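You operate a simulated robot arm through the tools that you are given. There is no shell and no other tool. Be economical: measure what you need, move in short steps, check, and stop when the job is done.

You are at the controls of a simulated two-armed robot. One attempt, no reset.

## Task
Carry the long board to the table, add the small clay pot, cover the pots and shut the vent.
Fine: small pot in the middle of the board; both hands for board and damp cover; hold the cover while you turn its vent.

The check looks at the end state, three seconds after you hand in, the way a careful person would. Anything else that was tipped, shoved, dropped, spilled or broken makes it a failure. A push-on lid holds only when it is set on centred and level and pressed home; a screw cap is set on level and turned clockwise until tight.

## Robot
Two 7-joint arms with two-finger parallel grippers on one trunk, on a base that drives. Base frame: it is fixed to the floor where the robot stands at the start and does not move with it; the origin is under the middle of the robot, x ahead of it, y to its left, z up. Units: m, degrees, N and s.
The left shoulder is at the start at [0.07, 0.134, 0.776], the right one opposite. With the tool pointing down near the work surface each hand reaches from about 0.1 to 0.64 m from the robot's upright axis, wherever it stands, measured 20 degrees to its own side. Places, roughly: damp cover [2.25, -0.25, 0.75]; folding table [2.4, 0, 0.8]; small clay pot (6x6x6 cm) [2.4, 0, 0.8]; top of the long board [0.5, 0, 0.4]; vent of the damp cover [2.3, -0.3, 0.9]. Payload 1.57 kg a hand.
The TCP of each hand is the grasp point between the finger pads, 0.03 m short of the fingertips. In the tool frame z runs along the fingers and y along their closing line. The gripper opens to 0.08 m. The fingers are 0.017 m wide and 0.012 m thick; the gripper's body (0.04 by 0.082 m) begins 0.08 m behind the TCP.
Orientation is that of the tool frame in the base frame, as a unit quaternion [x, y, z, w]. With the fingers straight down and closing along the base's y, the tool's x points along the base's -x, its y along +y and its z along -z.

## Interface
- The arms move only by the tool send_rows. It takes "left_rows", "right_rows" or both (then of equal length, played together; a hand with none holds still); each is text: rows parted by semicolons, each of 7 numbers parted by spaces: the shift along the base's x, y, z in m, then the turn, a rotation vector about the base's x, y, z in degrees, then the finger opening in m, from 0 to 0.08. In form: tx ty tz rx ry rz fingers; .... A call has 1 to 8 rows; each row shifts and turns the commanded pose from where the row before left it. Each row takes 0.2 s and may step no farther than 0.05 m and 8.6 degrees from the row before; otherwise, or with a gripper value out of range, the whole call is refused. A pose out of reach is approached as far as the arm can. The call stops where the force on the tool passes 90 N (or 10 N more than at its start, if that is more) or the arm is blocked; 0.2 s more then pass. The fingers move at their own pace (about 0.153 m/s each) and stop on an object; they squeeze with about 39 N. The grip force told is the motor's: it shows also when the fingers shut on nothing. Time passes only in rows, and 0.2 s behind the last, so rows that do not move let the fingers close. The reply holds the time, the measured pose of the TCP, the force on the tool along the base axes, the opening and the grip force, in the units named above and with some noise, with the torque about the TCP (base axes, N m) and any sound that the robot's microphone picked up, and new pictures: "pictures" is both (left out), scene, wrist or none (wrist: the cameras of the hands that moved).
- Cameras (640 x 400 px; columns grow to the right, rows downward): "scene" is now at [0.1302, 0.003, 0.9906]; the picture's right is [0.04, -1.00, 0.00], its down [-0.71, -0.03, -0.70] and it looks along [0.70, 0.03, -0.71] (base axes); focal length 265 px, centre (320, 200). "left" rides on the left gripper at [0.072, 0.007, -0.122] in its tool frame; the picture's right is [-0.09, 1.00, 0.00], its down [-0.84, -0.08, -0.54] and it looks along [-0.54, -0.05, 0.84] (tool axes); focal length 238 px, centre (320, 200). "right" rides on the right gripper at [0.072, -0.007, -0.122] in its tool frame; the picture's right is [0.09, 1.00, 0.00], its down [-0.84, 0.08, -0.54] and it looks along [-0.54, 0.05, 0.84] (tool axes); focal length 238 px, centre (320, 200). There is no depth. A picture from a camera that has moved, and an enlarged one, comes with that camera's place and axes in the base frame and with its lens.
- slide_trunk(by): slides the trunk up (or, below 0, down) by that many m; the arms and the scene camera ride with it, the base frame stays. It gives what a move gives, with no picture.
- steer(legs): drives the robot by 1 to 6 legs, each [ahead, left, turn to the left] in m, m and degrees, along the robot's own axes; the way and the turn of a leg run together, so that a leg with both is an arc; at most 1.5 m and 180 degrees a leg. The arms and the cameras ride along, it lands a little off, and it stops where it bumps. It gives what a move gives, and a new picture of the scene camera.
- head_to(pan, tilt): turns the head with the scene camera to pan (to the left, within 86 degrees either way) and tilt (down, from -29 to 69), counted from straight ahead of the robot. It gives what a move gives, and a new picture of the scene camera.
- enlarge(camera, box): a new picture of the part [left, top, right, bottom] of that camera's present view, enlarged. No time passes.
- job_done(): hands the job in; it is judged then, once.

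Work in short steps. Places have to be worked out from the pictures, the camera data and where the tool is seen: move nearer, look again, correct. Check each grasp and each placing, and mend what went wrong. You have 120 turns and 260 pictures in all, those below and enlarged ones among them. Open the grippers and draw the arms clear of the work before you hand the job in, unless the task says otherwise; then end with one line.

The tools are called by a JSON object that holds its "fn" and its "kwargs". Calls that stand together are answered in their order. send_rows: Moves the arms, as the interface text tells. Its arguments: {"type":"object","properties":{"left_rows":{"type":"string"},"right_rows":{"type":"string"},"pictures":{"type":"string","enum":["both","scene","wrist","none"]}},"required":[]} The other tools are called the same way: slide_trunk (by) slides the trunk up or down; steer (legs) drives the base; head_to (pan, tilt) turns the head that bears the scene camera; enlarge (camera, box) takes an enlarged picture of a part of a camera's view; job_done () hands the job in.

At the start:

```text
time_s: 0.0
left_eef_pos: [0.4997, 0.2032, 0.7644]
left_orientation: [0.0, 1.0, -0.001, 0.0]
left_force: [0.0, 0.3, 0.7]
left_moment: [-0.03, -0.01, 0.05]
left_opening: 0.0801
left_grasp_force: 0.0
right_eef_pos: [0.4633, -0.2176, 0.7655]
right_orientation: [-0.001, 1.0, 0.0, 0.0]
right_force: [0.3, 0.3, -1.3]
right_moment: [0.01, -0.01, -0.03]
right_opening: 0.0799
right_grasp_force: 0.0
trunk travel left (down, up): [-0.35, 0.59]
robot x, y, heading: [0.0005, -0.0023, 0.3]
head pan, tilt: [2.1, 45.3]
```

scene: 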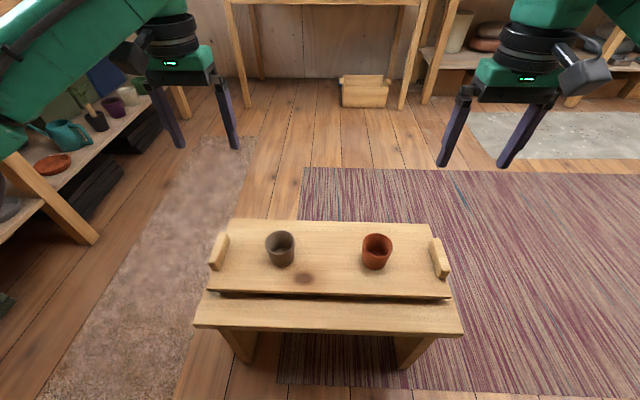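
right: 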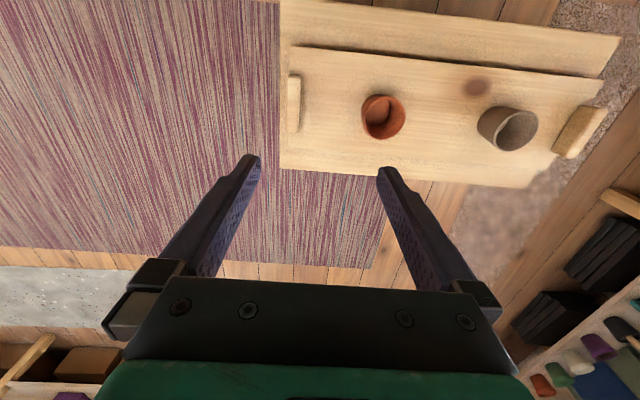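
left: 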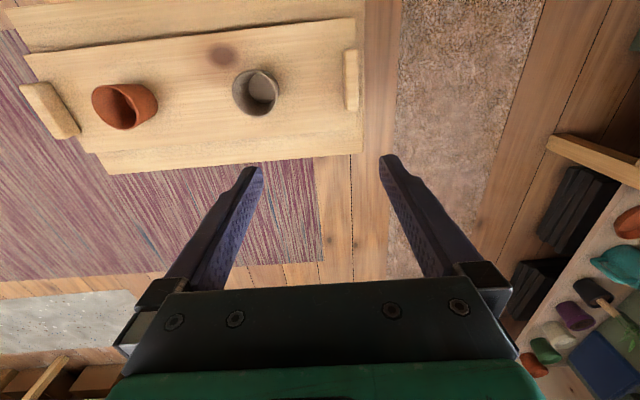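

The board with two pots and two end handles lies on a low bench in front of me. I look at the handles up close and at the table ahead.

{"fn": "enlarge", "kwargs": {"camera": "scene", "box": [180, 200, 480, 388]}}

{"fn": "head_to", "kwargs": {"pan": 0, "tilt": 5}}

```text
2.13 times, centred on (330, 294) of scene
camera zoom: at [0.1302, 0.003, 0.9906], right [0.04, -1.0, 0.0], down [-0.71, -0.03, -0.7], along [0.7, 0.03, -0.71], focal length 563 px, centre (299, 0)
```

zoom: 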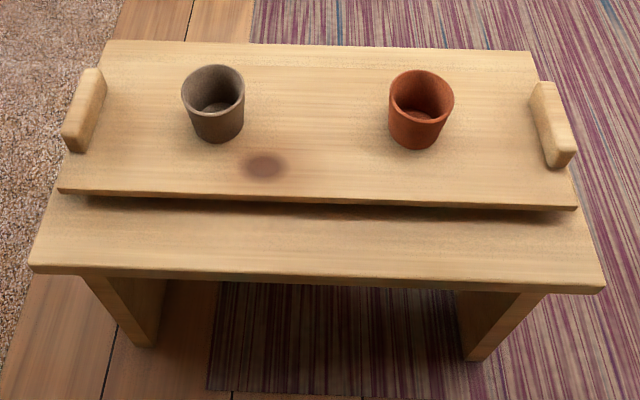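

```text
time_s: 1.1
left_eef_pos: [0.5004, 0.2038, 0.7657]
left_orientation: [-0.001, 1.0, 0.0, 0.0]
left_force: [-0.2, 0.5, -0.4]
left_moment: [0.03, -0.01, 0.02]
left_opening: 0.0803
left_grasp_force: 0.2
right_eef_pos: [0.4636, -0.2174, 0.7654]
right_orientation: [0.0, 1.0, 0.0, 0.0]
right_force: [0.0, -0.4, 0.7]
right_moment: [-0.02, -0.02, 0.02]
right_opening: 0.0798
right_grasp_force: 0.2
trunk travel left (down, up): [-0.35, 0.59]
robot x, y, heading: [0.0007, -0.0006, -0.2]
head pan, tilt: [0.0, 5.0]
camera scene: at [0.1411, 0.0001, 1.054], right [0.0, -1.0, 0.0], down [-0.09, 0.0, -1.0], along [1.0, 0.0, -0.09], focal length 265 px, centre (320, 200)
```

scene: 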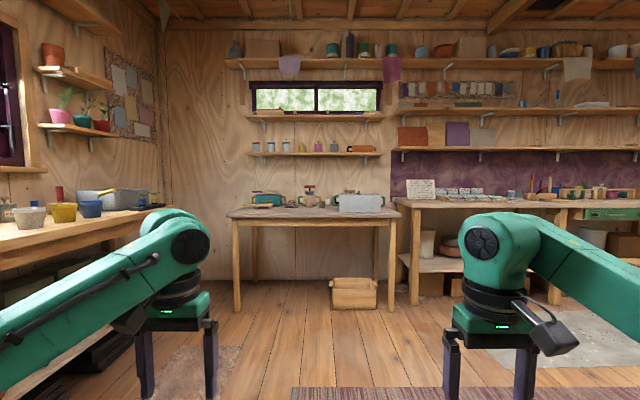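

{"fn": "enlarge", "kwargs": {"camera": "scene", "box": [220, 160, 412, 280]}}

```text
3.33 times, centred on (316, 220) of scene
camera zoom: at [0.1411, 0.0001, 1.054], right [0.0, -1.0, 0.0], down [-0.09, 0.0, -1.0], along [1.0, 0.0, -0.09], focal length 882 px, centre (333, 133)
```

zoom: 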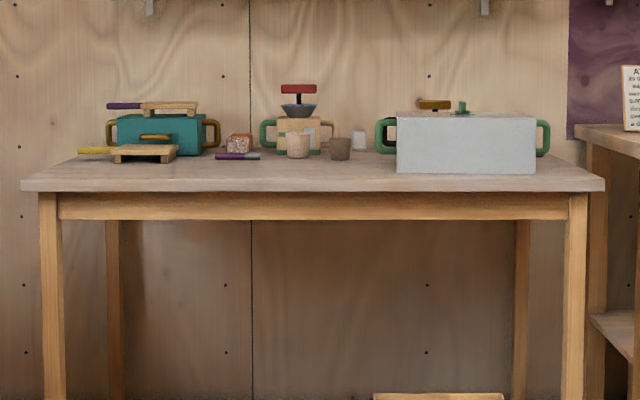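

Handles estimated at about (0.50, ±0.27), long along x, so closing along y suits. I move both hands above them and look again.

{"fn": "send_rows", "kwargs": {"left_rows": "0 0.016 -0.035 0 0 0 0.08;0 0.016 -0.035 0 0 0 0.08;0 0.016 -0.035 0 0 0 0.08;0 0.016 -0.035 0 0 0 0.08", "right_rows": "0.01 -0.014 -0.035 0 0 0 0.08;0.01 -0.014 -0.035 0 0 0 0.08;0.01 -0.014 -0.035 0 0 0 0.08;0.01 -0.014 -0.035 0 0 0 0.08", "pictures": "wrist"}}

{"fn": "head_to", "kwargs": {"pan": 0, "tilt": 55}}

```text
time_s: 2.1
left_eef_pos: [0.5005, 0.2686, 0.6248]
left_orientation: [0.0, 1.0, 0.0, 0.0]
left_force: [0.6, -1.0, -0.2]
left_moment: [0.02, -0.01, 0.01]
left_opening: 0.0799
left_grasp_force: 0.1
right_eef_pos: [0.5041, -0.2741, 0.6252]
right_orientation: [0.0, 1.0, 0.0, 0.0]
right_force: [-0.4, -0.3, 0.4]
right_moment: [-0.02, 0.01, 0.01]
right_opening: 0.0799
right_grasp_force: 0.0
trunk travel left (down, up): [-0.35, 0.59]
robot x, y, heading: [0.0014, 0.0014, -0.4]
head pan, tilt: [0.0, 5.0]
camera right: at [0.4327, -0.2812, 0.7471], right [-0.09, 1.0, 0.0], down [0.84, 0.08, 0.54], along [0.54, 0.05, -0.84], focal length 238 px, centre (320, 200)
camera left: at [0.4286, 0.2746, 0.7457], right [0.09, 1.0, 0.0], down [0.84, -0.08, 0.54], along [0.54, -0.05, -0.84], focal length 238 px, centre (320, 200)
```

right: 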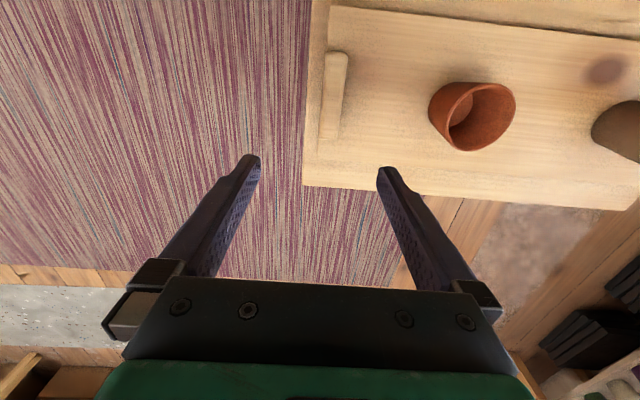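
left: 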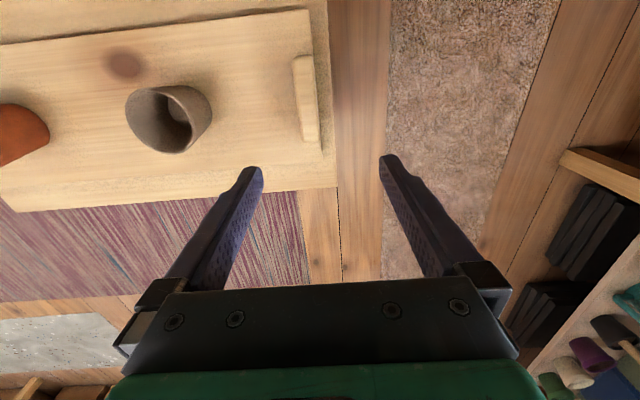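

```text
time_s: 3.2
left_eef_pos: [0.4991, 0.2675, 0.6264]
left_orientation: [0.0, 1.0, 0.0, 0.0]
left_force: [0.2, -0.7, 0.8]
left_moment: [-0.03, 0.02, -0.01]
left_opening: 0.0799
left_grasp_force: 0.0
right_eef_pos: [0.5036, -0.274, 0.6259]
right_orientation: [0.0, 1.0, -0.001, 0.0]
right_force: [-0.5, -0.6, -0.3]
right_moment: [0.0, -0.02, -0.01]
right_opening: 0.0801
right_grasp_force: 0.0
trunk travel left (down, up): [-0.35, 0.59]
robot x, y, heading: [0.0005, 0.0012, -0.1]
head pan, tilt: [0.0, 55.0]
camera scene: at [0.1213, 0.0001, 0.9777], right [0.0, -1.0, 0.0], down [-0.82, 0.0, -0.57], along [0.57, 0.0, -0.82], focal length 265 px, centre (320, 200)
```

scene: 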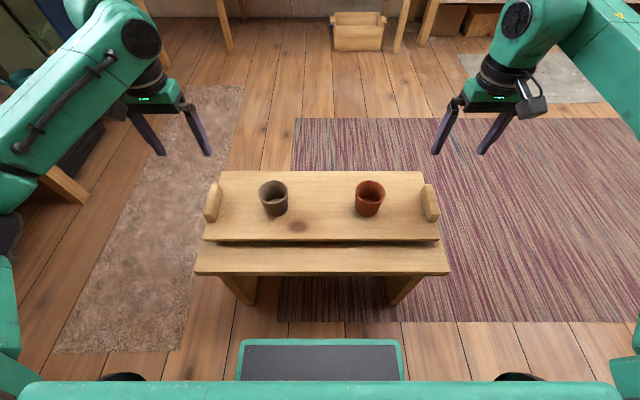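

Triangulated: handles at about (0.48, 0.256) and (0.48, −0.261), tops near z≈0.455. I centre over them and descend partway.

{"fn": "send_rows", "kwargs": {"left_rows": "-0.01 -0.006 -0.025 0 0 0 0.08;-0.01 -0.006 -0.025 0 0 0 0.08;0 0 -0.04 0 0 0 0.08", "right_rows": "-0.012 0.006 -0.025 0 0 0 0.08;-0.012 0.006 -0.025 0 0 0 0.08;0 0 -0.04 0 0 0 0.08", "pictures": "both"}}

```text
time_s: 4.0
left_eef_pos: [0.4792, 0.2564, 0.5338]
left_orientation: [-0.001, 1.0, 0.0, -0.001]
left_force: [-0.2, 0.4, 0.2]
left_moment: [-0.02, -0.01, -0.01]
left_opening: 0.0803
left_grasp_force: 0.1
right_eef_pos: [0.4795, -0.2607, 0.5349]
right_orientation: [0.001, 1.0, 0.0, 0.001]
right_force: [1.0, 0.3, -0.6]
right_moment: [-0.02, -0.02, -0.01]
right_opening: 0.0801
right_grasp_force: 0.0
trunk travel left (down, up): [-0.35, 0.59]
robot x, y, heading: [-0.0007, -0.0022, 0.2]
head pan, tilt: [0.0, 55.0]
camera scene: at [0.1219, 0.0001, 0.9776], right [0.0, -1.0, 0.0], down [-0.82, 0.0, -0.57], along [0.57, 0.0, -0.82], focal length 265 px, centre (320, 200)
camera right: at [0.4078, -0.2681, 0.6571], right [-0.09, 1.0, 0.0], down [0.84, 0.08, 0.54], along [0.54, 0.05, -0.84], focal length 238 px, centre (320, 200)
camera left: at [0.4074, 0.2629, 0.6557], right [0.09, 1.0, 0.0], down [0.84, -0.08, 0.54], along [0.54, -0.05, -0.84], focal length 238 px, centre (320, 200)
```

scene: 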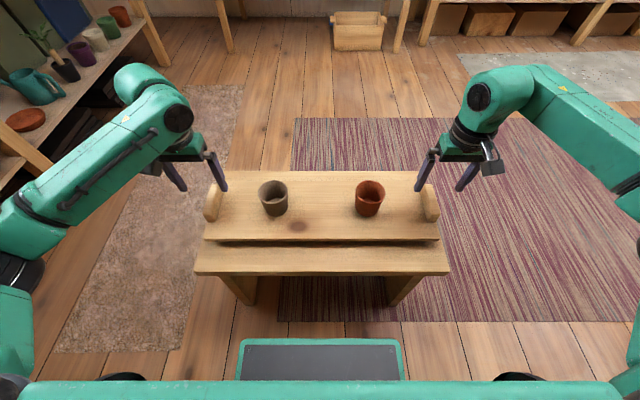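
right: 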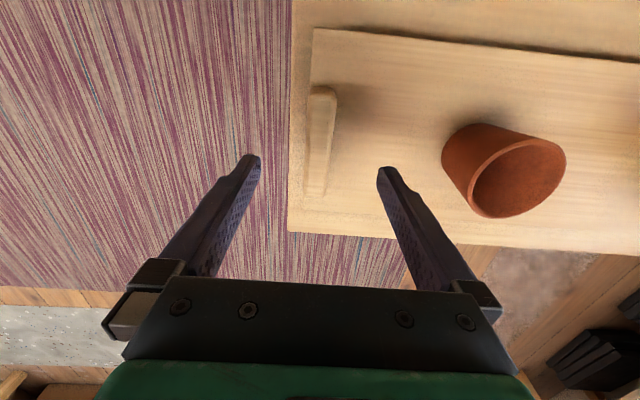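
left: 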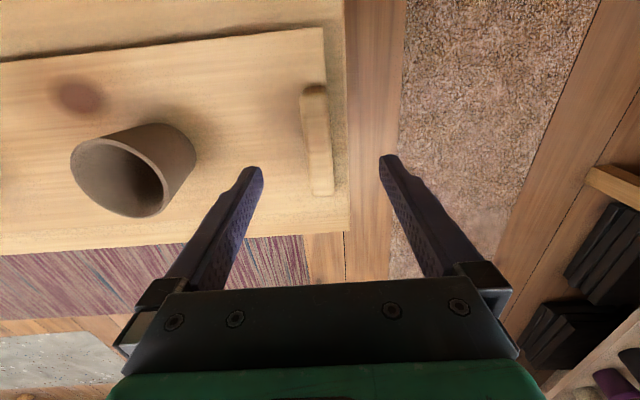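

Triangulation confirms handle tops at z≈0.455, centres (0.475, 0.254) and (0.477, −0.262). I lower around them to TCP z≈0.444.

{"fn": "send_rows", "kwargs": {"left_rows": "-0.004 -0.002 -0.03 0 0 0 0.08;0 0 -0.03 0 0 0 0.08;0 0 -0.03 0 0 0 0.08", "right_rows": "-0.002 -0.001 -0.03 0 0 0 0.08;0 0 -0.03 0 0 0 0.08;0 0 -0.03 0 0 0 0.08", "pictures": "both"}}

```text
time_s: 4.8
left_eef_pos: [0.4749, 0.2536, 0.4628]
left_orientation: [-0.001, 1.0, -0.002, 0.02]
left_force: [-3.6, 2.5, 70.8]
left_moment: [-2.89, 0.62, -0.32]
left_opening: 0.0778
left_grasp_force: 0.0
right_eef_pos: [0.4763, -0.2606, 0.4634]
right_orientation: [0.002, 1.0, 0.005, 0.018]
right_force: [2.2, -4.6, 61.9]
right_moment: [2.48, 0.37, 0.1]
right_opening: 0.0766
right_grasp_force: 0.1
trunk travel left (down, up): [-0.35, 0.59]
robot x, y, heading: [-0.0007, 0.002, -0.0]
head pan, tilt: [0.0, 55.0]
camera scene: at [0.1058, -0.0002, 0.9828], right [0.0, -1.0, 0.0], down [-0.81, 0.0, -0.59], along [0.59, 0.0, -0.81], focal length 265 px, centre (320, 200)
camera right: at [0.4002, -0.2687, 0.5833], right [-0.09, 1.0, 0.01], down [0.82, 0.07, 0.57], along [0.57, 0.06, -0.82], focal length 238 px, centre (320, 200)
camera left: at [0.3979, 0.2594, 0.5816], right [0.09, 1.0, 0.0], down [0.81, -0.07, 0.58], along [0.57, -0.05, -0.82], focal length 238 px, centre (320, 200)
```

scene: 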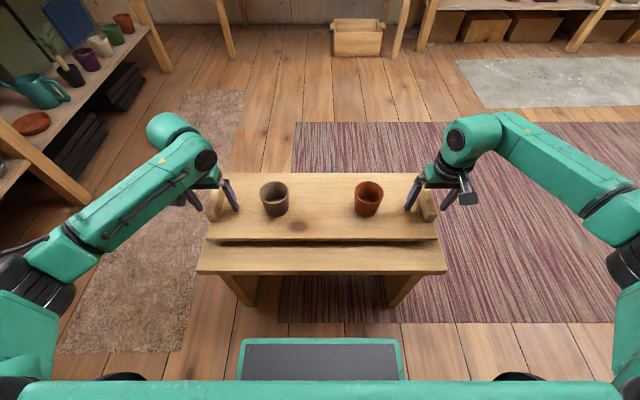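
right: 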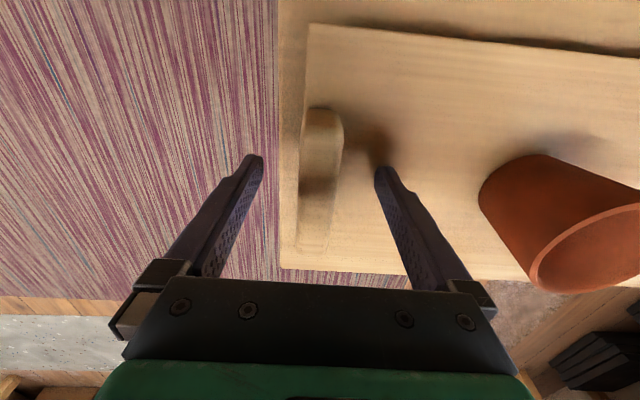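
left: 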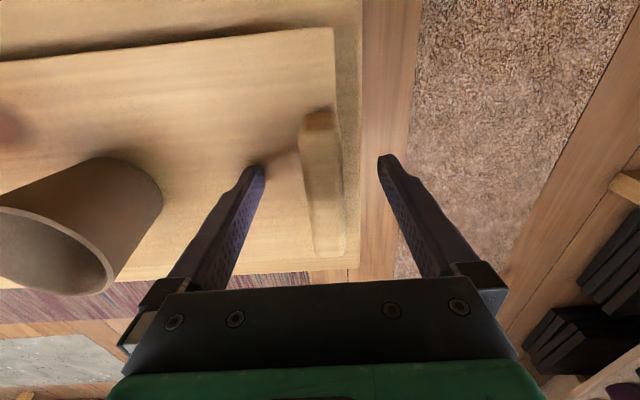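

The fingertips touch the board (its top is about z=0.433). I back off 2 cm to relieve the load.

{"fn": "send_rows", "kwargs": {"left_rows": "0 0 0.01 0 0 0 0.08;0 0 0.01 0 0 0 0.08;0 0 0 0 0 0 0.08", "right_rows": "0 0 0.01 0 0 0 0.08;0 0 0.01 0 0 0 0.08;0 0 0 0 0 0 0.08", "pictures": "wrist"}}

```text
time_s: 5.7
left_eef_pos: [0.475, 0.2533, 0.4639]
left_orientation: [-0.001, 1.0, 0.0, 0.0]
left_force: [8.8, 0.7, 15.5]
left_moment: [-0.68, -0.28, 0.51]
left_opening: 0.0801
left_grasp_force: 0.0
right_eef_pos: [0.4758, -0.2625, 0.4638]
right_orientation: [-0.001, 1.0, -0.001, 0.0]
right_force: [4.2, 4.1, 6.8]
right_moment: [0.43, -0.17, -0.18]
right_opening: 0.0799
right_grasp_force: 0.1
trunk travel left (down, up): [-0.35, 0.59]
robot x, y, heading: [-0.0011, -0.0009, 0.1]
head pan, tilt: [0.0, 55.0]
camera right: at [0.4049, -0.2691, 0.5867], right [-0.09, 1.0, 0.0], down [0.84, 0.08, 0.54], along [0.54, 0.05, -0.84], focal length 238 px, centre (320, 200)
camera left: at [0.4028, 0.2597, 0.5848], right [0.09, 1.0, 0.0], down [0.84, -0.08, 0.54], along [0.54, -0.05, -0.84], focal length 238 px, centre (320, 200)
```

right: 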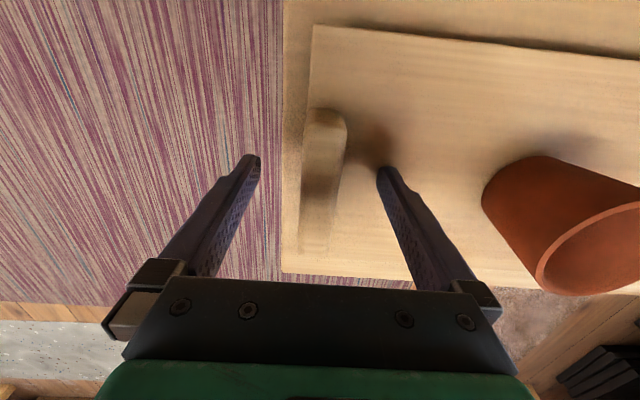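
left: 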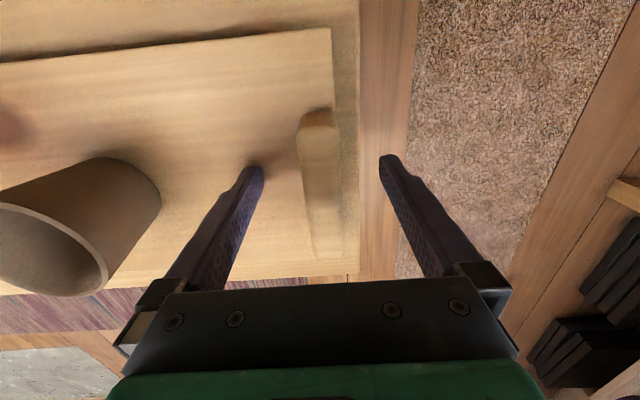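

Handles lie centred between the fingers. I lift a few mm and close both grippers.

{"fn": "send_rows", "kwargs": {"left_rows": "0 0 0.004 0 0 0 0.08;0 0 0 0 0 0 0.04;0 0 0 0 0 0 0.0;0 0 0 0 0 0 0;0 0 0 0 0 0 0", "right_rows": "0 0 0.004 0 0 0 0.08;0 0 0 0 0 0 0.04;0 0 0 0 0 0 0.0;0 0 0 0 0 0 0;0 0 0 0 0 0 0", "pictures": "both"}}

```text
time_s: 6.8
left_eef_pos: [0.4764, 0.2534, 0.4666]
left_orientation: [-0.001, 1.0, 0.001, -0.002]
left_force: [0.5, 12.1, -1.4]
left_moment: [-0.01, 0.65, -0.24]
left_opening: 0.0218
left_grasp_force: 34.8
right_eef_pos: [0.4782, -0.2642, 0.469]
right_orientation: [0.001, 1.0, -0.001, -0.001]
right_force: [0.5, -10.7, 1.1]
right_moment: [0.7, -0.63, 0.19]
right_opening: 0.0219
right_grasp_force: 35.0
trunk travel left (down, up): [-0.35, 0.59]
robot x, y, heading: [-0.0004, 0.0001, -0.2]
head pan, tilt: [0.0, 55.0]
camera scene: at [0.1224, 0.0001, 0.9774], right [0.0, -1.0, 0.0], down [-0.82, 0.0, -0.57], along [0.57, 0.0, -0.82], focal length 265 px, centre (320, 200)
camera right: at [0.4067, -0.2701, 0.5907], right [-0.09, 1.0, 0.0], down [0.84, 0.08, 0.54], along [0.54, 0.05, -0.84], focal length 238 px, centre (320, 200)
camera left: at [0.4042, 0.2605, 0.5885], right [0.09, 1.0, 0.0], down [0.84, -0.08, 0.54], along [0.54, -0.05, -0.84], focal length 238 px, centre (320, 200)
```

scene: 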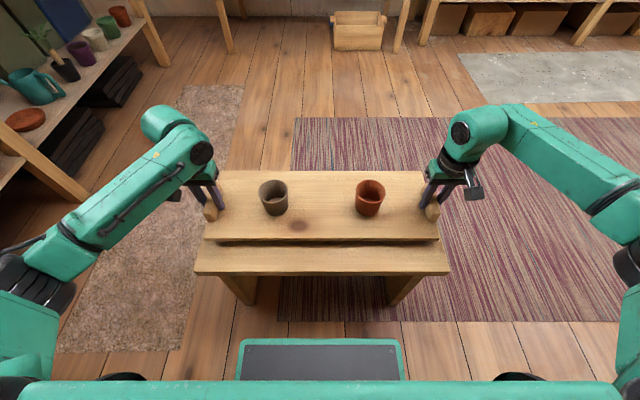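
right: 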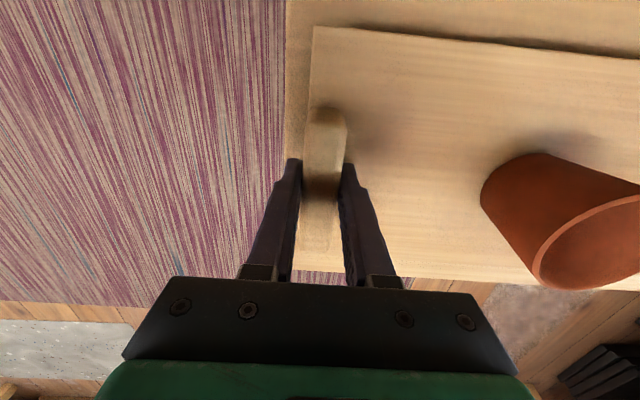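
left: 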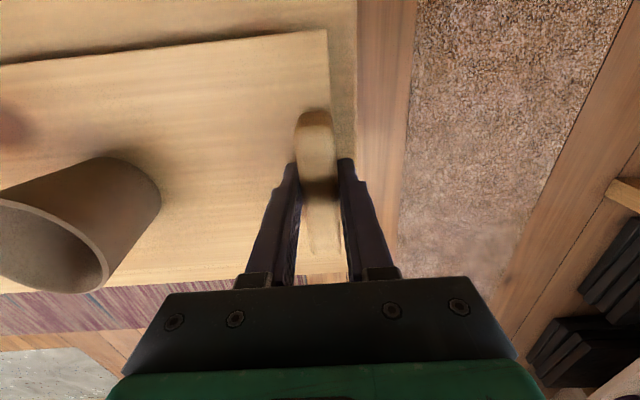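

Both handles are gripped. I lift slowly by 6 cm and check level.

{"fn": "send_rows", "kwargs": {"left_rows": "0 0.001 0.004 0 0 0 0;0 0 0.008 0 0 0 0;0 0 0.01 0 0 0 0;0 0 0.012 0 0 0 0;0 0 0.012 0 0 0 0;0 0 0.01 0 0 0 0;0 0 0.004 0 0 0 0", "right_rows": "0 -0.001 0.004 0 0 0 0;0 0 0.008 0 0 0 0;0 0 0.01 0 0 0 0;0 0 0.012 0 0 0 0;0 0 0.012 0 0 0 0;0 0 0.01 0 0 0 0;0 0 0.004 0 0 0 0", "pictures": "scene"}}

```text
time_s: 8.4
left_eef_pos: [0.477, 0.2545, 0.5283]
left_orientation: [-0.001, 1.0, 0.002, -0.001]
left_force: [-1.5, 15.8, -4.7]
left_moment: [0.31, -0.02, -0.37]
left_opening: 0.0217
left_grasp_force: 35.4
right_eef_pos: [0.4768, -0.2637, 0.5276]
right_orientation: [0.0, 1.0, -0.001, -0.001]
right_force: [0.9, -15.2, -2.3]
right_moment: [0.56, 0.01, -0.16]
right_opening: 0.0221
right_grasp_force: 34.4
trunk travel left (down, up): [-0.35, 0.59]
robot x, y, heading: [-0.001, 0.0019, 0.0]
head pan, tilt: [0.0, 55.0]
camera scene: at [0.1223, 0.0001, 0.9775], right [0.0, -1.0, 0.0], down [-0.82, 0.0, -0.57], along [0.57, 0.0, -0.82], focal length 265 px, centre (320, 200)
```

scene: 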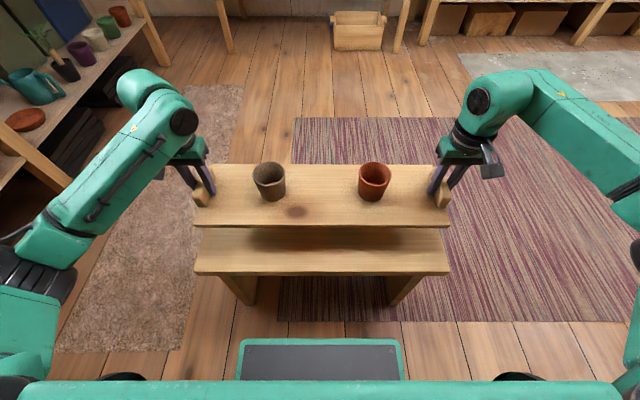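

The board hangs level with both pots. I raise the trunk for table height and view the table from above.

{"fn": "slide_trunk", "kwargs": {"by": 0.42}}

{"fn": "head_to", "kwargs": {"pan": 0, "tilt": 20}}

{"fn": "enlarge", "kwargs": {"camera": "scene", "box": [210, 140, 420, 271]}}

```text
refused: 0.42 is not a number from -0.4 to 0.4
```

```text
time_s: 9.5
left_eef_pos: [0.4765, 0.2535, 0.5276]
left_orientation: [0.0, 1.0, 0.001, -0.001]
left_force: [0.9, 18.7, -6.2]
left_moment: [0.25, 0.12, -0.09]
left_opening: 0.0217
left_grasp_force: 34.3
right_eef_pos: [0.4784, -0.2634, 0.5277]
right_orientation: [-0.001, 1.0, 0.0, 0.0]
right_force: [0.3, -18.0, -3.5]
right_moment: [0.51, -0.06, 0.07]
right_opening: 0.0218
right_grasp_force: 34.9
trunk travel left (down, up): [-0.35, 0.59]
robot x, y, heading: [-0.0006, 0.0014, 0.0]
head pan, tilt: [0.0, 20.0]
camera scene: at [0.1434, 0.0001, 1.0294], right [0.0, -1.0, 0.0], down [-0.34, 0.0, -0.94], along [0.94, 0.0, -0.34], focal length 265 px, centre (320, 200)
```

scene: 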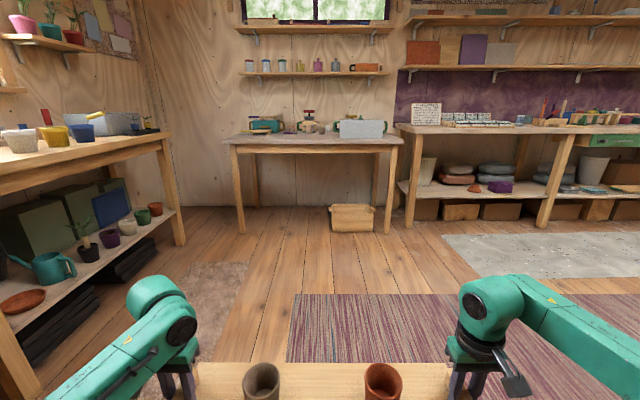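

```text
3.05 times, centred on (315, 206) of scene
camera zoom: at [0.1434, 0.0001, 1.0294], right [0.0, -1.0, 0.0], down [-0.34, 0.0, -0.94], along [0.94, 0.0, -0.34], focal length 807 px, centre (335, 183)
```

zoom: 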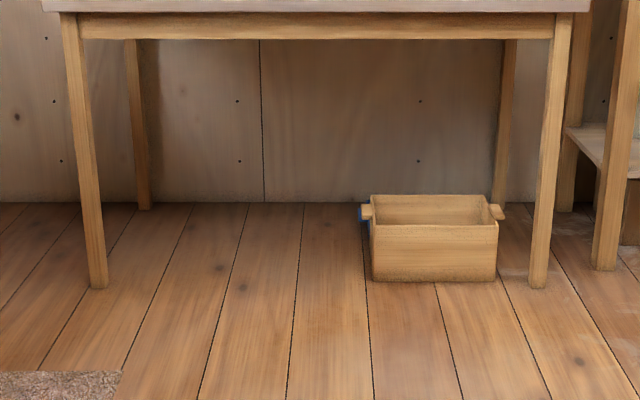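

Side load between hands has grown a bit (~18 N). I test relieving it with 2 mm outward each, then raise the trunk 0.4.

{"fn": "send_rows", "kwargs": {"left_rows": "0 0.002 0 0 0 0 0;0 0 0 0 0 0 0", "right_rows": "0 -0.002 0 0 0 0 0;0 0 0 0 0 0 0", "pictures": "none"}}

{"fn": "slide_trunk", "kwargs": {"by": 0.4}}

{"fn": "head_to", "kwargs": {"pan": 0, "tilt": 22}}

{"fn": "enlarge", "kwargs": {"camera": "scene", "box": [210, 140, 420, 271]}}

```text
time_s: 10.1
left_eef_pos: [0.4759, 0.2553, 0.5273]
left_orientation: [0.002, 1.0, -0.002, -0.001]
left_force: [-0.1, -2.6, -6.0]
left_moment: [0.96, 0.05, 0.24]
left_opening: 0.0219
left_grasp_force: 34.7
right_eef_pos: [0.4785, -0.2639, 0.5273]
right_orientation: [-0.002, 1.0, 0.002, -0.001]
right_force: [0.2, 2.1, -3.2]
right_moment: [-0.5, 0.02, -0.34]
right_opening: 0.0216
right_grasp_force: 34.9
trunk travel left (down, up): [-0.35, 0.59]
robot x, y, heading: [-0.0018, -0.0014, -0.0]
head pan, tilt: [0.0, 20.0]
```

```text
time_s: 13.9
left_eef_pos: [0.4765, 0.255, 0.9277]
left_orientation: [0.001, 1.0, -0.002, -0.001]
left_force: [0.5, -32.4, -4.8]
left_moment: [0.84, -0.03, 0.04]
left_opening: 0.0217
left_grasp_force: 34.5
right_eef_pos: [0.4793, -0.2631, 0.9292]
right_orientation: [-0.002, 1.0, 0.003, 0.0]
right_force: [0.2, 32.7, -3.8]
right_moment: [-0.49, 0.07, -0.18]
right_opening: 0.0218
right_grasp_force: 34.9
trunk travel left (down, up): [-0.75, 0.19]
robot x, y, heading: [0.0026, 0.0025, 0.1]
head pan, tilt: [0.0, 20.0]
```

```text
time_s: 14.5
left_eef_pos: [0.4771, 0.2537, 0.9271]
left_orientation: [0.001, 1.0, -0.002, -0.001]
left_force: [0.5, -31.7, -4.2]
left_moment: [0.83, -0.03, 0.06]
left_opening: 0.0218
left_grasp_force: 35.2
right_eef_pos: [0.4781, -0.2634, 0.9288]
right_orientation: [-0.001, 1.0, 0.002, -0.001]
right_force: [0.2, 32.5, -3.6]
right_moment: [-0.48, 0.01, -0.2]
right_opening: 0.0218
right_grasp_force: 34.6
trunk travel left (down, up): [-0.75, 0.19]
robot x, y, heading: [0.002, -0.0004, -0.0]
head pan, tilt: [0.0, 22.0]
camera scene: at [0.1437, 0.0001, 1.4263], right [0.0, -1.0, 0.0], down [-0.38, 0.0, -0.93], along [0.93, 0.0, -0.38], focal length 265 px, centre (320, 200)
```

scene: 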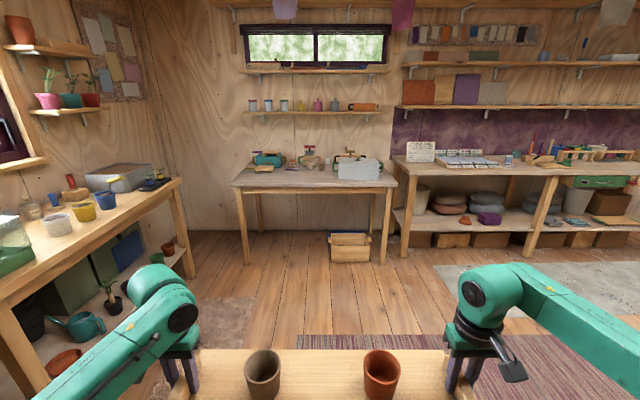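

```text
3.05 times, centred on (315, 206) of scene
camera zoom: at [0.1437, 0.0001, 1.4263], right [0.0, -1.0, 0.0], down [-0.38, 0.0, -0.93], along [0.93, 0.0, -0.38], focal length 807 px, centre (335, 183)
```

zoom: 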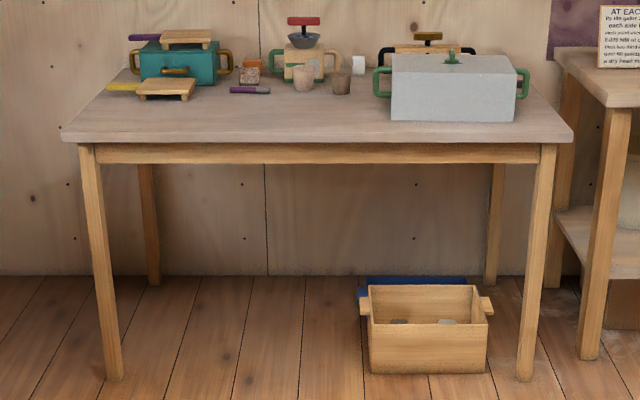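

Relieve the tension by 2 mm inward each, then drive: slightly back, right around the bench, forward, then left toward the free left-front part of the table (board target ≈ x 2.18, y 0.28).

{"fn": "send_rows", "kwargs": {"left_rows": "0 -0.0015 0 0 0 0 0;0 0 0 0 0 0 0", "right_rows": "0 0.0015 0 0 0 0 0;0 0 0 0 0 0 0", "pictures": "none"}}

{"fn": "steer", "kwargs": {"legs": [[-0.05, 0, 0], [0, -0.8, 0]]}}

```text
time_s: 15.1
left_eef_pos: [0.4763, 0.2549, 0.9282]
left_orientation: [0.0, 1.0, 0.0, -0.001]
left_force: [-0.6, -23.3, -4.9]
left_moment: [0.3, 0.03, -0.22]
left_opening: 0.0217
left_grasp_force: 35.1
right_eef_pos: [0.478, -0.2634, 0.928]
right_orientation: [0.0, 1.0, 0.001, -0.001]
right_force: [0.0, 23.8, -3.4]
right_moment: [0.31, 0.01, -0.04]
right_opening: 0.022
right_grasp_force: 35.0
trunk travel left (down, up): [-0.75, 0.19]
robot x, y, heading: [0.0025, -0.0041, -0.1]
head pan, tilt: [0.0, 22.0]
```

```text
time_s: 19.9
left_eef_pos: [0.428, -0.551, 0.9284]
left_orientation: [-0.001, 1.0, 0.0, -0.001]
left_force: [-1.4, -17.7, -6.7]
left_moment: [0.46, -0.11, -0.11]
left_opening: 0.0218
left_grasp_force: 35.2
right_eef_pos: [0.4303, -1.0697, 0.9281]
right_orientation: [-0.001, 1.0, 0.0, 0.0]
right_force: [0.6, 16.2, -2.9]
right_moment: [0.41, 0.12, -0.11]
right_opening: 0.0219
right_grasp_force: 34.9
trunk travel left (down, up): [-0.75, 0.19]
robot x, y, heading: [-0.0484, -0.8081, 0.2]
head pan, tilt: [0.0, 22.0]
camera scene: at [0.0952, -0.8062, 1.4263], right [0.0, -1.0, 0.0], down [-0.38, 0.0, -0.93], along [0.93, 0.0, -0.38], focal length 265 px, centre (320, 200)
```

scene: 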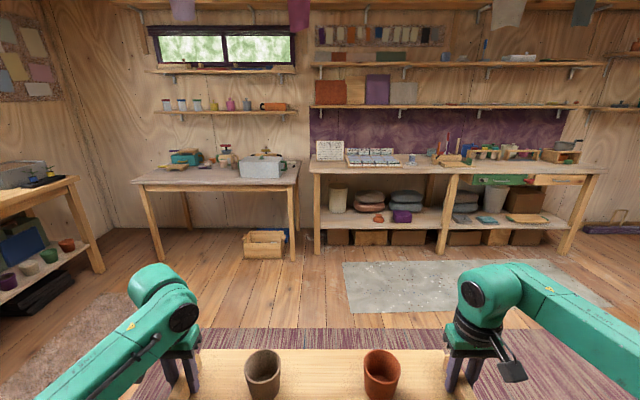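

Clear. I drive 1.25 m forward, then left 1.08 m.

{"fn": "steer", "kwargs": {"legs": [[1.25, 0, 0], [0, 1.09, 0]]}}

{"fn": "head_to", "kwargs": {"pan": 0, "tilt": 40}}

{"fn": "enlarge", "kwargs": {"camera": "scene", "box": [120, 60, 560, 335]}}

```text
time_s: 31.5
left_eef_pos: [1.6521, 0.5624, 0.9281]
left_orientation: [-0.011, 1.0, -0.001, -0.001]
left_force: [-0.4, -2.1, -5.8]
left_moment: [0.48, 0.03, -0.03]
left_opening: 0.0218
left_grasp_force: 34.9
right_eef_pos: [1.6655, 0.0446, 0.9281]
right_orientation: [-0.011, 1.0, 0.0, -0.001]
right_force: [0.0, 1.0, -2.9]
right_moment: [0.34, 0.02, -0.11]
right_opening: 0.0219
right_grasp_force: 35.2
trunk travel left (down, up): [-0.75, 0.19]
robot x, y, heading: [1.1802, 0.2992, 1.4]
head pan, tilt: [0.0, 22.0]
camera scene: at [1.3251, 0.3011, 1.4263], right [0.02, -1.0, 0.0], down [-0.38, -0.01, -0.93], along [0.93, 0.02, -0.38], focal length 265 px, centre (320, 200)
```

scene: 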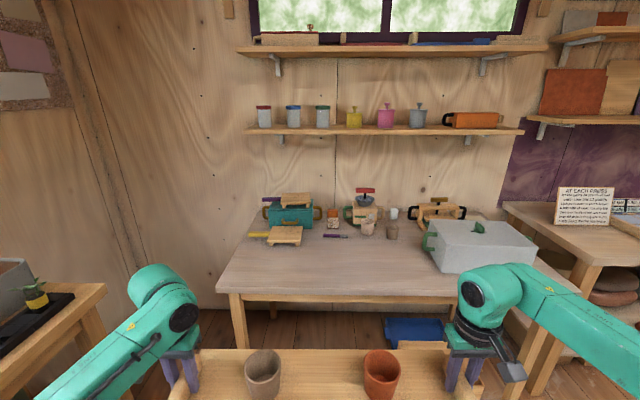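

```text
time_s: 32.3
left_eef_pos: [1.6513, 0.5639, 0.9273]
left_orientation: [-0.011, 1.0, -0.001, -0.001]
left_force: [-0.1, -0.8, -4.2]
left_moment: [0.51, -0.26, -0.06]
left_opening: 0.0218
left_grasp_force: 34.5
right_eef_pos: [1.6658, 0.0473, 0.9276]
right_orientation: [-0.011, 1.0, -0.001, -0.001]
right_force: [-0.2, 0.1, -2.9]
right_moment: [0.21, 0.33, -0.08]
right_opening: 0.0219
right_grasp_force: 35.2
trunk travel left (down, up): [-0.75, 0.19]
robot x, y, heading: [1.1789, 0.293, 1.1]
head pan, tilt: [0.0, 40.0]
camera scene: at [1.3172, 0.3014, 1.3982], right [0.02, -1.0, 0.0], down [-0.64, -0.01, -0.77], along [0.77, 0.02, -0.64], focal length 265 px, centre (320, 200)
```

scene: 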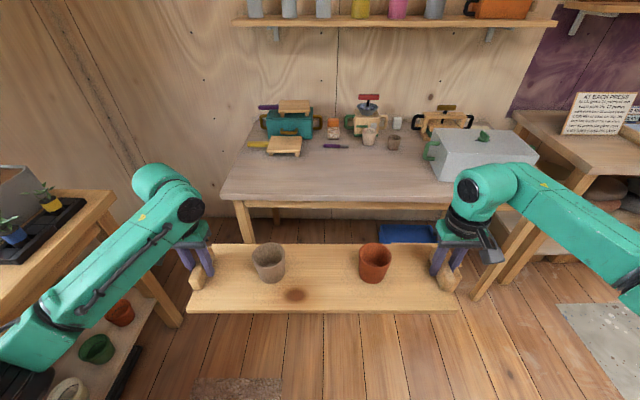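

```text
1.45 times, centred on (340, 198) of scene
camera zoom: at [1.3172, 0.3014, 1.3982], right [0.02, -1.0, 0.0], down [-0.64, -0.01, -0.77], along [0.77, 0.02, -0.64], focal length 385 px, centre (291, 204)
```

zoom: 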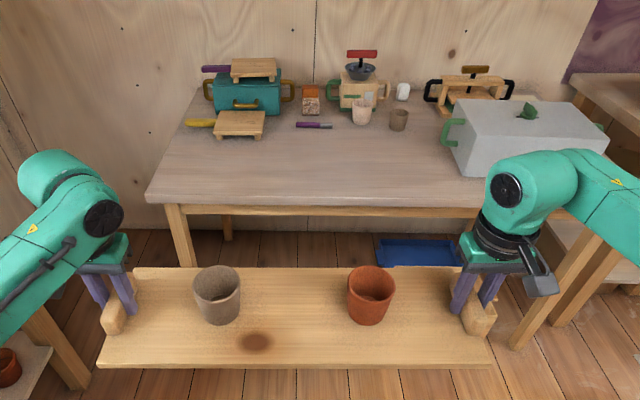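

Table top is about z 0.75, front edge x≈2.12; free strip x 2.13–2.43 left of the cover. I straighten heading and drive 0.5 m nearer, then check.

{"fn": "steer", "kwargs": {"legs": [[0, 0, -1.3], [0.5, 0, 0]]}}

{"fn": "head_to", "kwargs": {"pan": 0, "tilt": 55}}

```text
time_s: 35.6
left_eef_pos: [2.1577, 0.552, 0.9287]
left_orientation: [0.0, 1.0, 0.0, -0.001]
left_force: [0.1, -0.7, -6.6]
left_moment: [0.44, 0.22, -0.06]
left_opening: 0.022
left_grasp_force: 34.6
right_eef_pos: [2.158, 0.0333, 0.9287]
right_orientation: [0.0, 1.0, 0.0, 0.0]
right_force: [0.8, -0.2, -3.2]
right_moment: [0.29, -0.13, -0.13]
right_opening: 0.0217
right_grasp_force: 35.0
trunk travel left (down, up): [-0.75, 0.19]
robot x, y, heading: [1.6798, 0.2965, -0.1]
head pan, tilt: [0.0, 40.0]
camera scene: at [1.816, 0.2972, 1.3982], right [0.0, -1.0, 0.0], down [-0.64, 0.0, -0.77], along [0.77, 0.0, -0.64], focal length 265 px, centre (320, 200)
```

scene: 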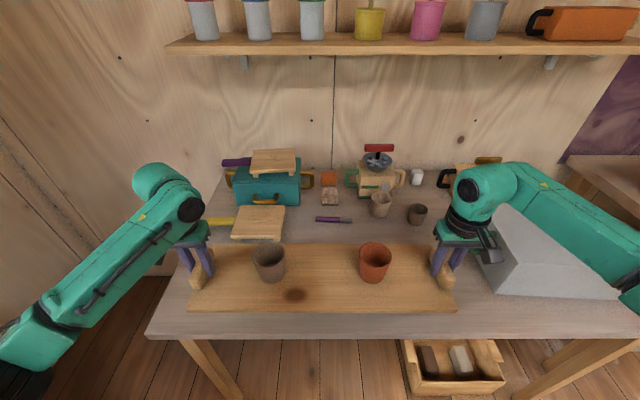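

```text
time_s: 36.3
left_eef_pos: [2.1582, 0.5499, 0.9282]
left_orientation: [0.001, 1.0, 0.0, -0.002]
left_force: [0.4, 0.2, -5.4]
left_moment: [0.38, -0.21, -0.02]
left_opening: 0.022
left_grasp_force: 34.9
right_eef_pos: [2.1585, 0.0321, 0.9281]
right_orientation: [0.0, 1.0, 0.0, -0.001]
right_force: [0.9, -0.2, -2.9]
right_moment: [0.2, 0.3, -0.1]
right_opening: 0.0218
right_grasp_force: 35.0
trunk travel left (down, up): [-0.75, 0.19]
robot x, y, heading: [1.6814, 0.2924, -0.1]
head pan, tilt: [0.0, 55.0]
camera scene: at [1.8042, 0.2972, 1.3775], right [0.0, -1.0, 0.0], down [-0.82, 0.0, -0.57], along [0.57, 0.0, -0.82], focal length 265 px, centre (320, 200)
```

scene: 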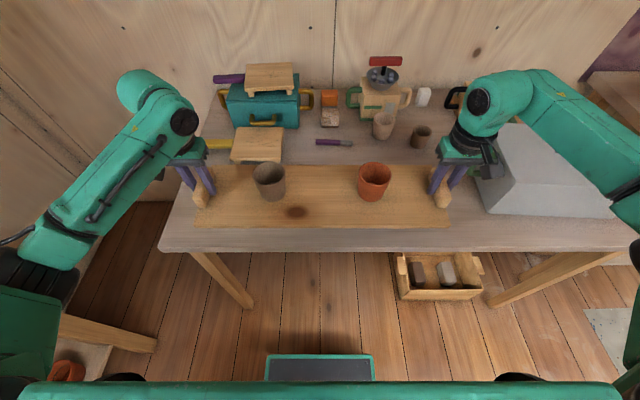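

Board hovers correctly over the free strip; brush front at x≈2.39, table edge ≈2.10. I drive 0.06 m further and lower the trunk by 0.085.

{"fn": "steer", "kwargs": {"legs": [[0.06, 0, 0]]}}

{"fn": "slide_trunk", "kwargs": {"by": -0.085}}

{"fn": "enlarge", "kwargs": {"camera": "scene", "box": [120, 60, 560, 335]}}

```text
time_s: 37.3
left_eef_pos: [2.215, 0.5513, 0.9294]
left_orientation: [0.002, 1.0, 0.0, 0.001]
left_force: [-0.1, -0.6, -5.7]
left_moment: [0.39, -0.02, 0.03]
left_opening: 0.0218
left_grasp_force: 35.7
right_eef_pos: [2.2164, 0.0326, 0.9298]
right_orientation: [0.001, 1.0, 0.0, 0.001]
right_force: [-0.8, -0.2, -2.6]
right_moment: [0.23, 0.04, -0.03]
right_opening: 0.0218
right_grasp_force: 34.5
trunk travel left (down, up): [-0.75, 0.19]
robot x, y, heading: [1.7399, 0.2978, -0.3]
head pan, tilt: [0.0, 55.0]
camera scene: at [1.8597, 0.2971, 1.3779], right [0.0, -1.0, 0.0], down [-0.82, 0.0, -0.57], along [0.57, 0.0, -0.82], focal length 265 px, centre (320, 200)
```

scene: 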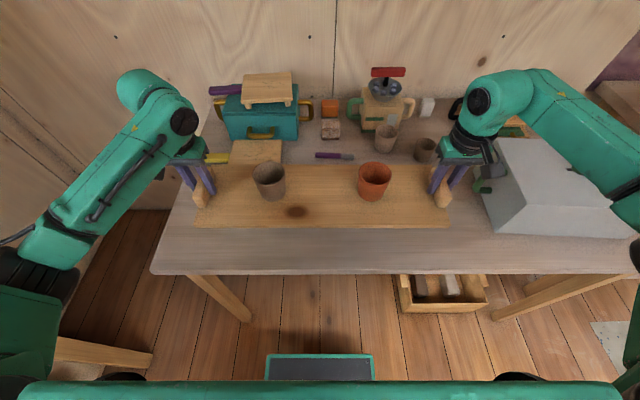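

```text
time_s: 38.5
left_eef_pos: [2.2169, 0.5502, 0.8477]
left_orientation: [0.001, 1.0, 0.0, 0.002]
left_force: [4.6, -1.6, 16.3]
left_moment: [0.26, 0.46, 0.06]
left_opening: 0.0222
left_grasp_force: 34.4
right_eef_pos: [2.2179, 0.0333, 0.8469]
right_orientation: [0.001, 1.0, 0.0, 0.004]
right_force: [8.1, -1.3, 22.2]
right_moment: [-0.52, 0.29, 0.02]
right_opening: 0.0221
right_grasp_force: 34.6
trunk travel left (down, up): [-0.665, 0.275]
robot x, y, heading: [1.7427, 0.2976, -0.3]
head pan, tilt: [0.0, 55.0]
```

```text
1.45 times, centred on (340, 198) of scene
camera zoom: at [1.8597, 0.2972, 1.2936], right [0.0, -1.0, 0.0], down [-0.82, 0.0, -0.58], along [0.58, 0.0, -0.82], focal length 385 px, centre (291, 204)
```

zoom: 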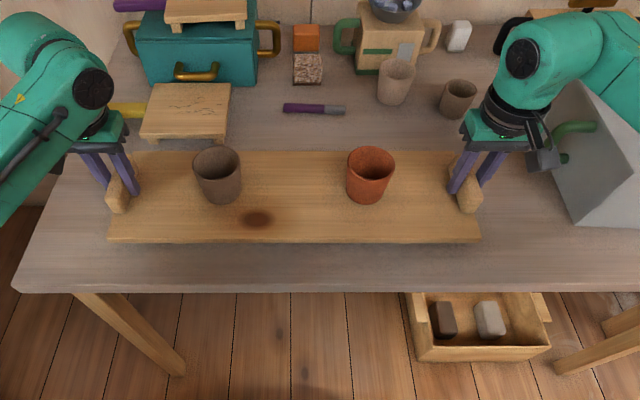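

Forces show upward contact at TCP z≈0.847, so the board has met the table (top ≈0.78). I lower a few mm more to seat it and watch forces.

{"fn": "send_rows", "kwargs": {"left_rows": "0 0 -0.001 0 0 0 0;0 0 0 0 0 0 0", "right_rows": "0 0 -0.001 0 0 0 0;0 0 0 0 0 0 0", "pictures": "both"}}

```text
time_s: 39.1
left_eef_pos: [2.2165, 0.5516, 0.8477]
left_orientation: [0.001, 1.0, -0.001, 0.005]
left_force: [11.1, 1.2, 33.2]
left_moment: [0.07, 0.04, -0.03]
left_opening: 0.0219
left_grasp_force: 34.5
right_eef_pos: [2.2181, 0.0334, 0.8468]
right_orientation: [0.002, 1.0, 0.0, 0.005]
right_force: [14.8, -1.6, 30.3]
right_moment: [-0.67, -0.19, 0.04]
right_opening: 0.0222
right_grasp_force: 34.4
trunk travel left (down, up): [-0.665, 0.275]
robot x, y, heading: [1.7412, 0.2962, -0.0]
head pan, tilt: [0.0, 55.0]
camera scene: at [1.8586, 0.297, 1.2935], right [0.0, -1.0, 0.0], down [-0.82, 0.0, -0.58], along [0.58, 0.0, -0.82], focal length 265 px, centre (320, 200)
camera right: at [2.1444, 0.0259, 0.9686], right [-0.09, 1.0, 0.0], down [0.83, 0.07, 0.55], along [0.55, 0.05, -0.83], focal length 238 px, centre (320, 200)
camera left: at [2.1436, 0.5577, 0.9668], right [0.09, 1.0, 0.0], down [0.83, -0.08, 0.55], along [0.55, -0.05, -0.84], focal length 238 px, centre (320, 200)
```

scene: 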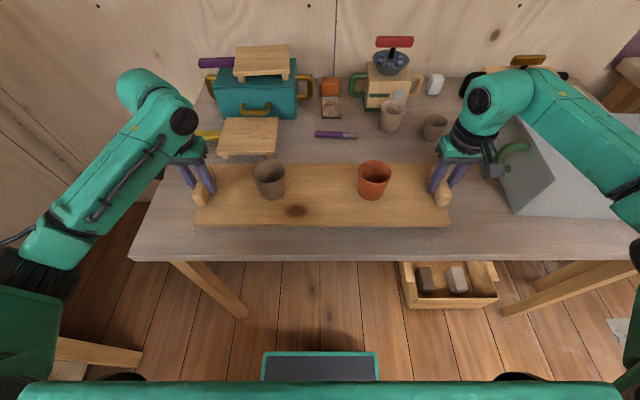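
right: 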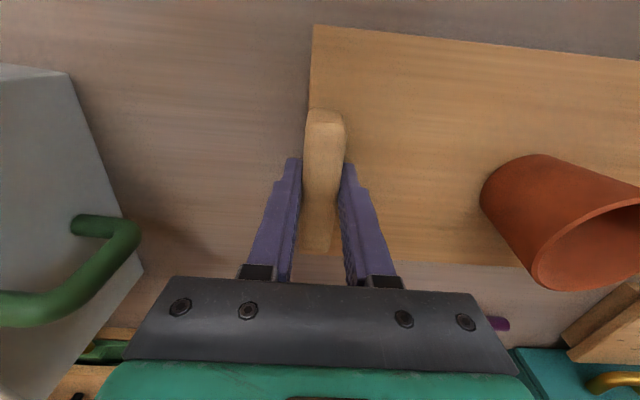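
left: 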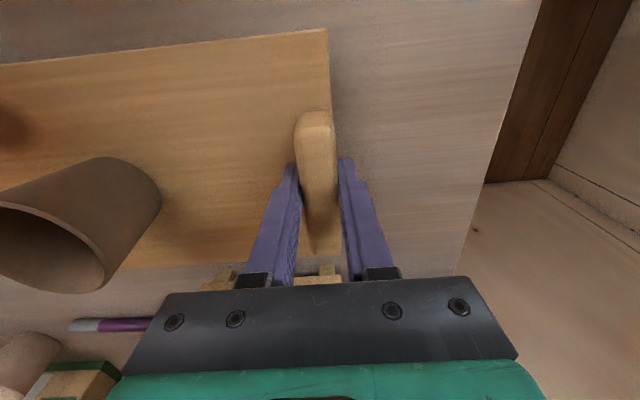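

The board rests on the table. I unload slightly, open both grippers and rise clear.

{"fn": "send_rows", "kwargs": {"left_rows": "0 0 0.002 0 0 0 0;0 0 0 0 0 0 0.04;0 0 0 0 0 0 0.07;0 0 0.02 0 0 0 0.07;0 0 0.04 0 0 0 0.07;0 0 0.05 0 0 0 0.07", "right_rows": "0 0 0.002 0 0 0 0;0 0 0 0 0 0 0.04;0 0 0 0 0 0 0.07;0 0 0.02 0 0 0 0.07;0 0 0.04 0 0 0 0.07;0 0 0.05 0 0 0 0.07", "pictures": "both"}}

{"fn": "enlarge", "kwargs": {"camera": "scene", "box": [300, 40, 480, 153]}}

```text
time_s: 40.5
left_eef_pos: [2.2176, 0.5513, 0.9534]
left_orientation: [0.001, 1.0, 0.0, -0.002]
left_force: [-0.2, -0.6, -0.2]
left_moment: [-0.03, 0.02, 0.0]
left_opening: 0.0701
left_grasp_force: 0.0
right_eef_pos: [2.2171, 0.0332, 0.9543]
right_orientation: [0.0, 1.0, -0.001, 0.001]
right_force: [0.6, 0.1, 0.3]
right_moment: [0.04, 0.0, 0.0]
right_opening: 0.07
right_grasp_force: 0.0
trunk travel left (down, up): [-0.665, 0.275]
robot x, y, heading: [1.7447, 0.2964, -0.3]
head pan, tilt: [0.0, 55.0]
camera scene: at [1.8616, 0.2972, 1.2925], right [0.0, -1.0, 0.0], down [-0.82, 0.0, -0.57], along [0.57, 0.0, -0.82], focal length 265 px, centre (320, 200)
camera right: at [2.1451, 0.026, 1.0776], right [-0.09, 1.0, 0.0], down [0.84, 0.08, 0.54], along [0.54, 0.05, -0.84], focal length 238 px, centre (320, 200)
camera left: at [2.1451, 0.5571, 1.0744], right [0.09, 1.0, 0.0], down [0.84, -0.08, 0.54], along [0.54, -0.05, -0.84], focal length 238 px, centre (320, 200)
```

scene: 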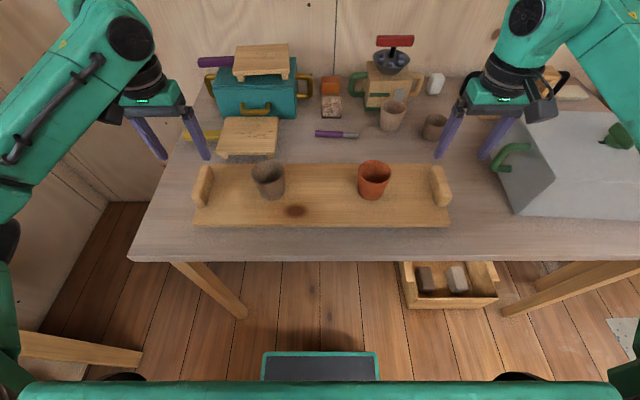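
right: 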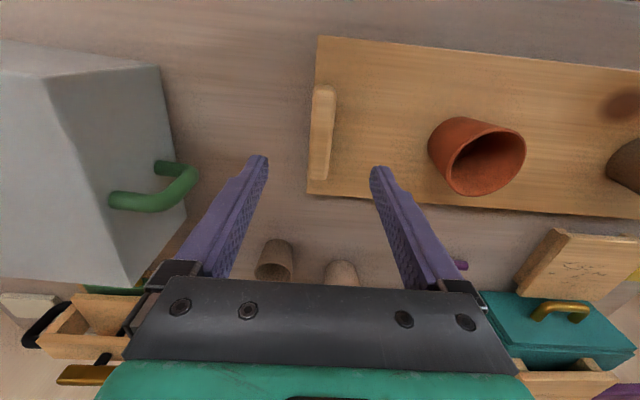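
left: 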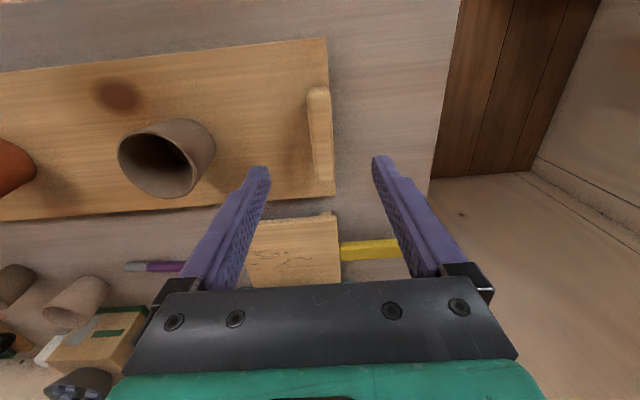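

```text
3.54 times, centred on (390, 96) of scene
camera zoom: at [1.8616, 0.2972, 1.2925], right [0.0, -1.0, 0.0], down [-0.82, 0.0, -0.57], along [0.57, 0.0, -0.82], focal length 937 px, centre (72, 566)
```

zoom: 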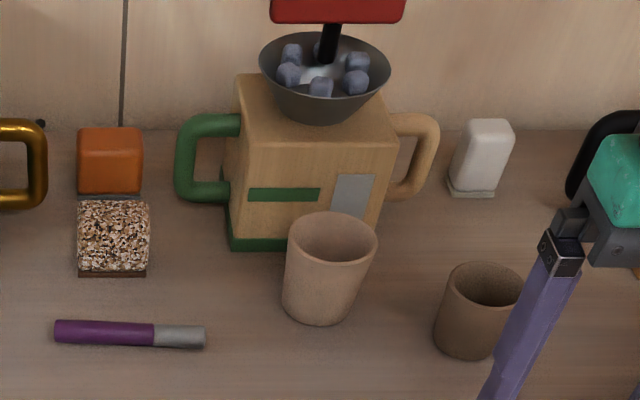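

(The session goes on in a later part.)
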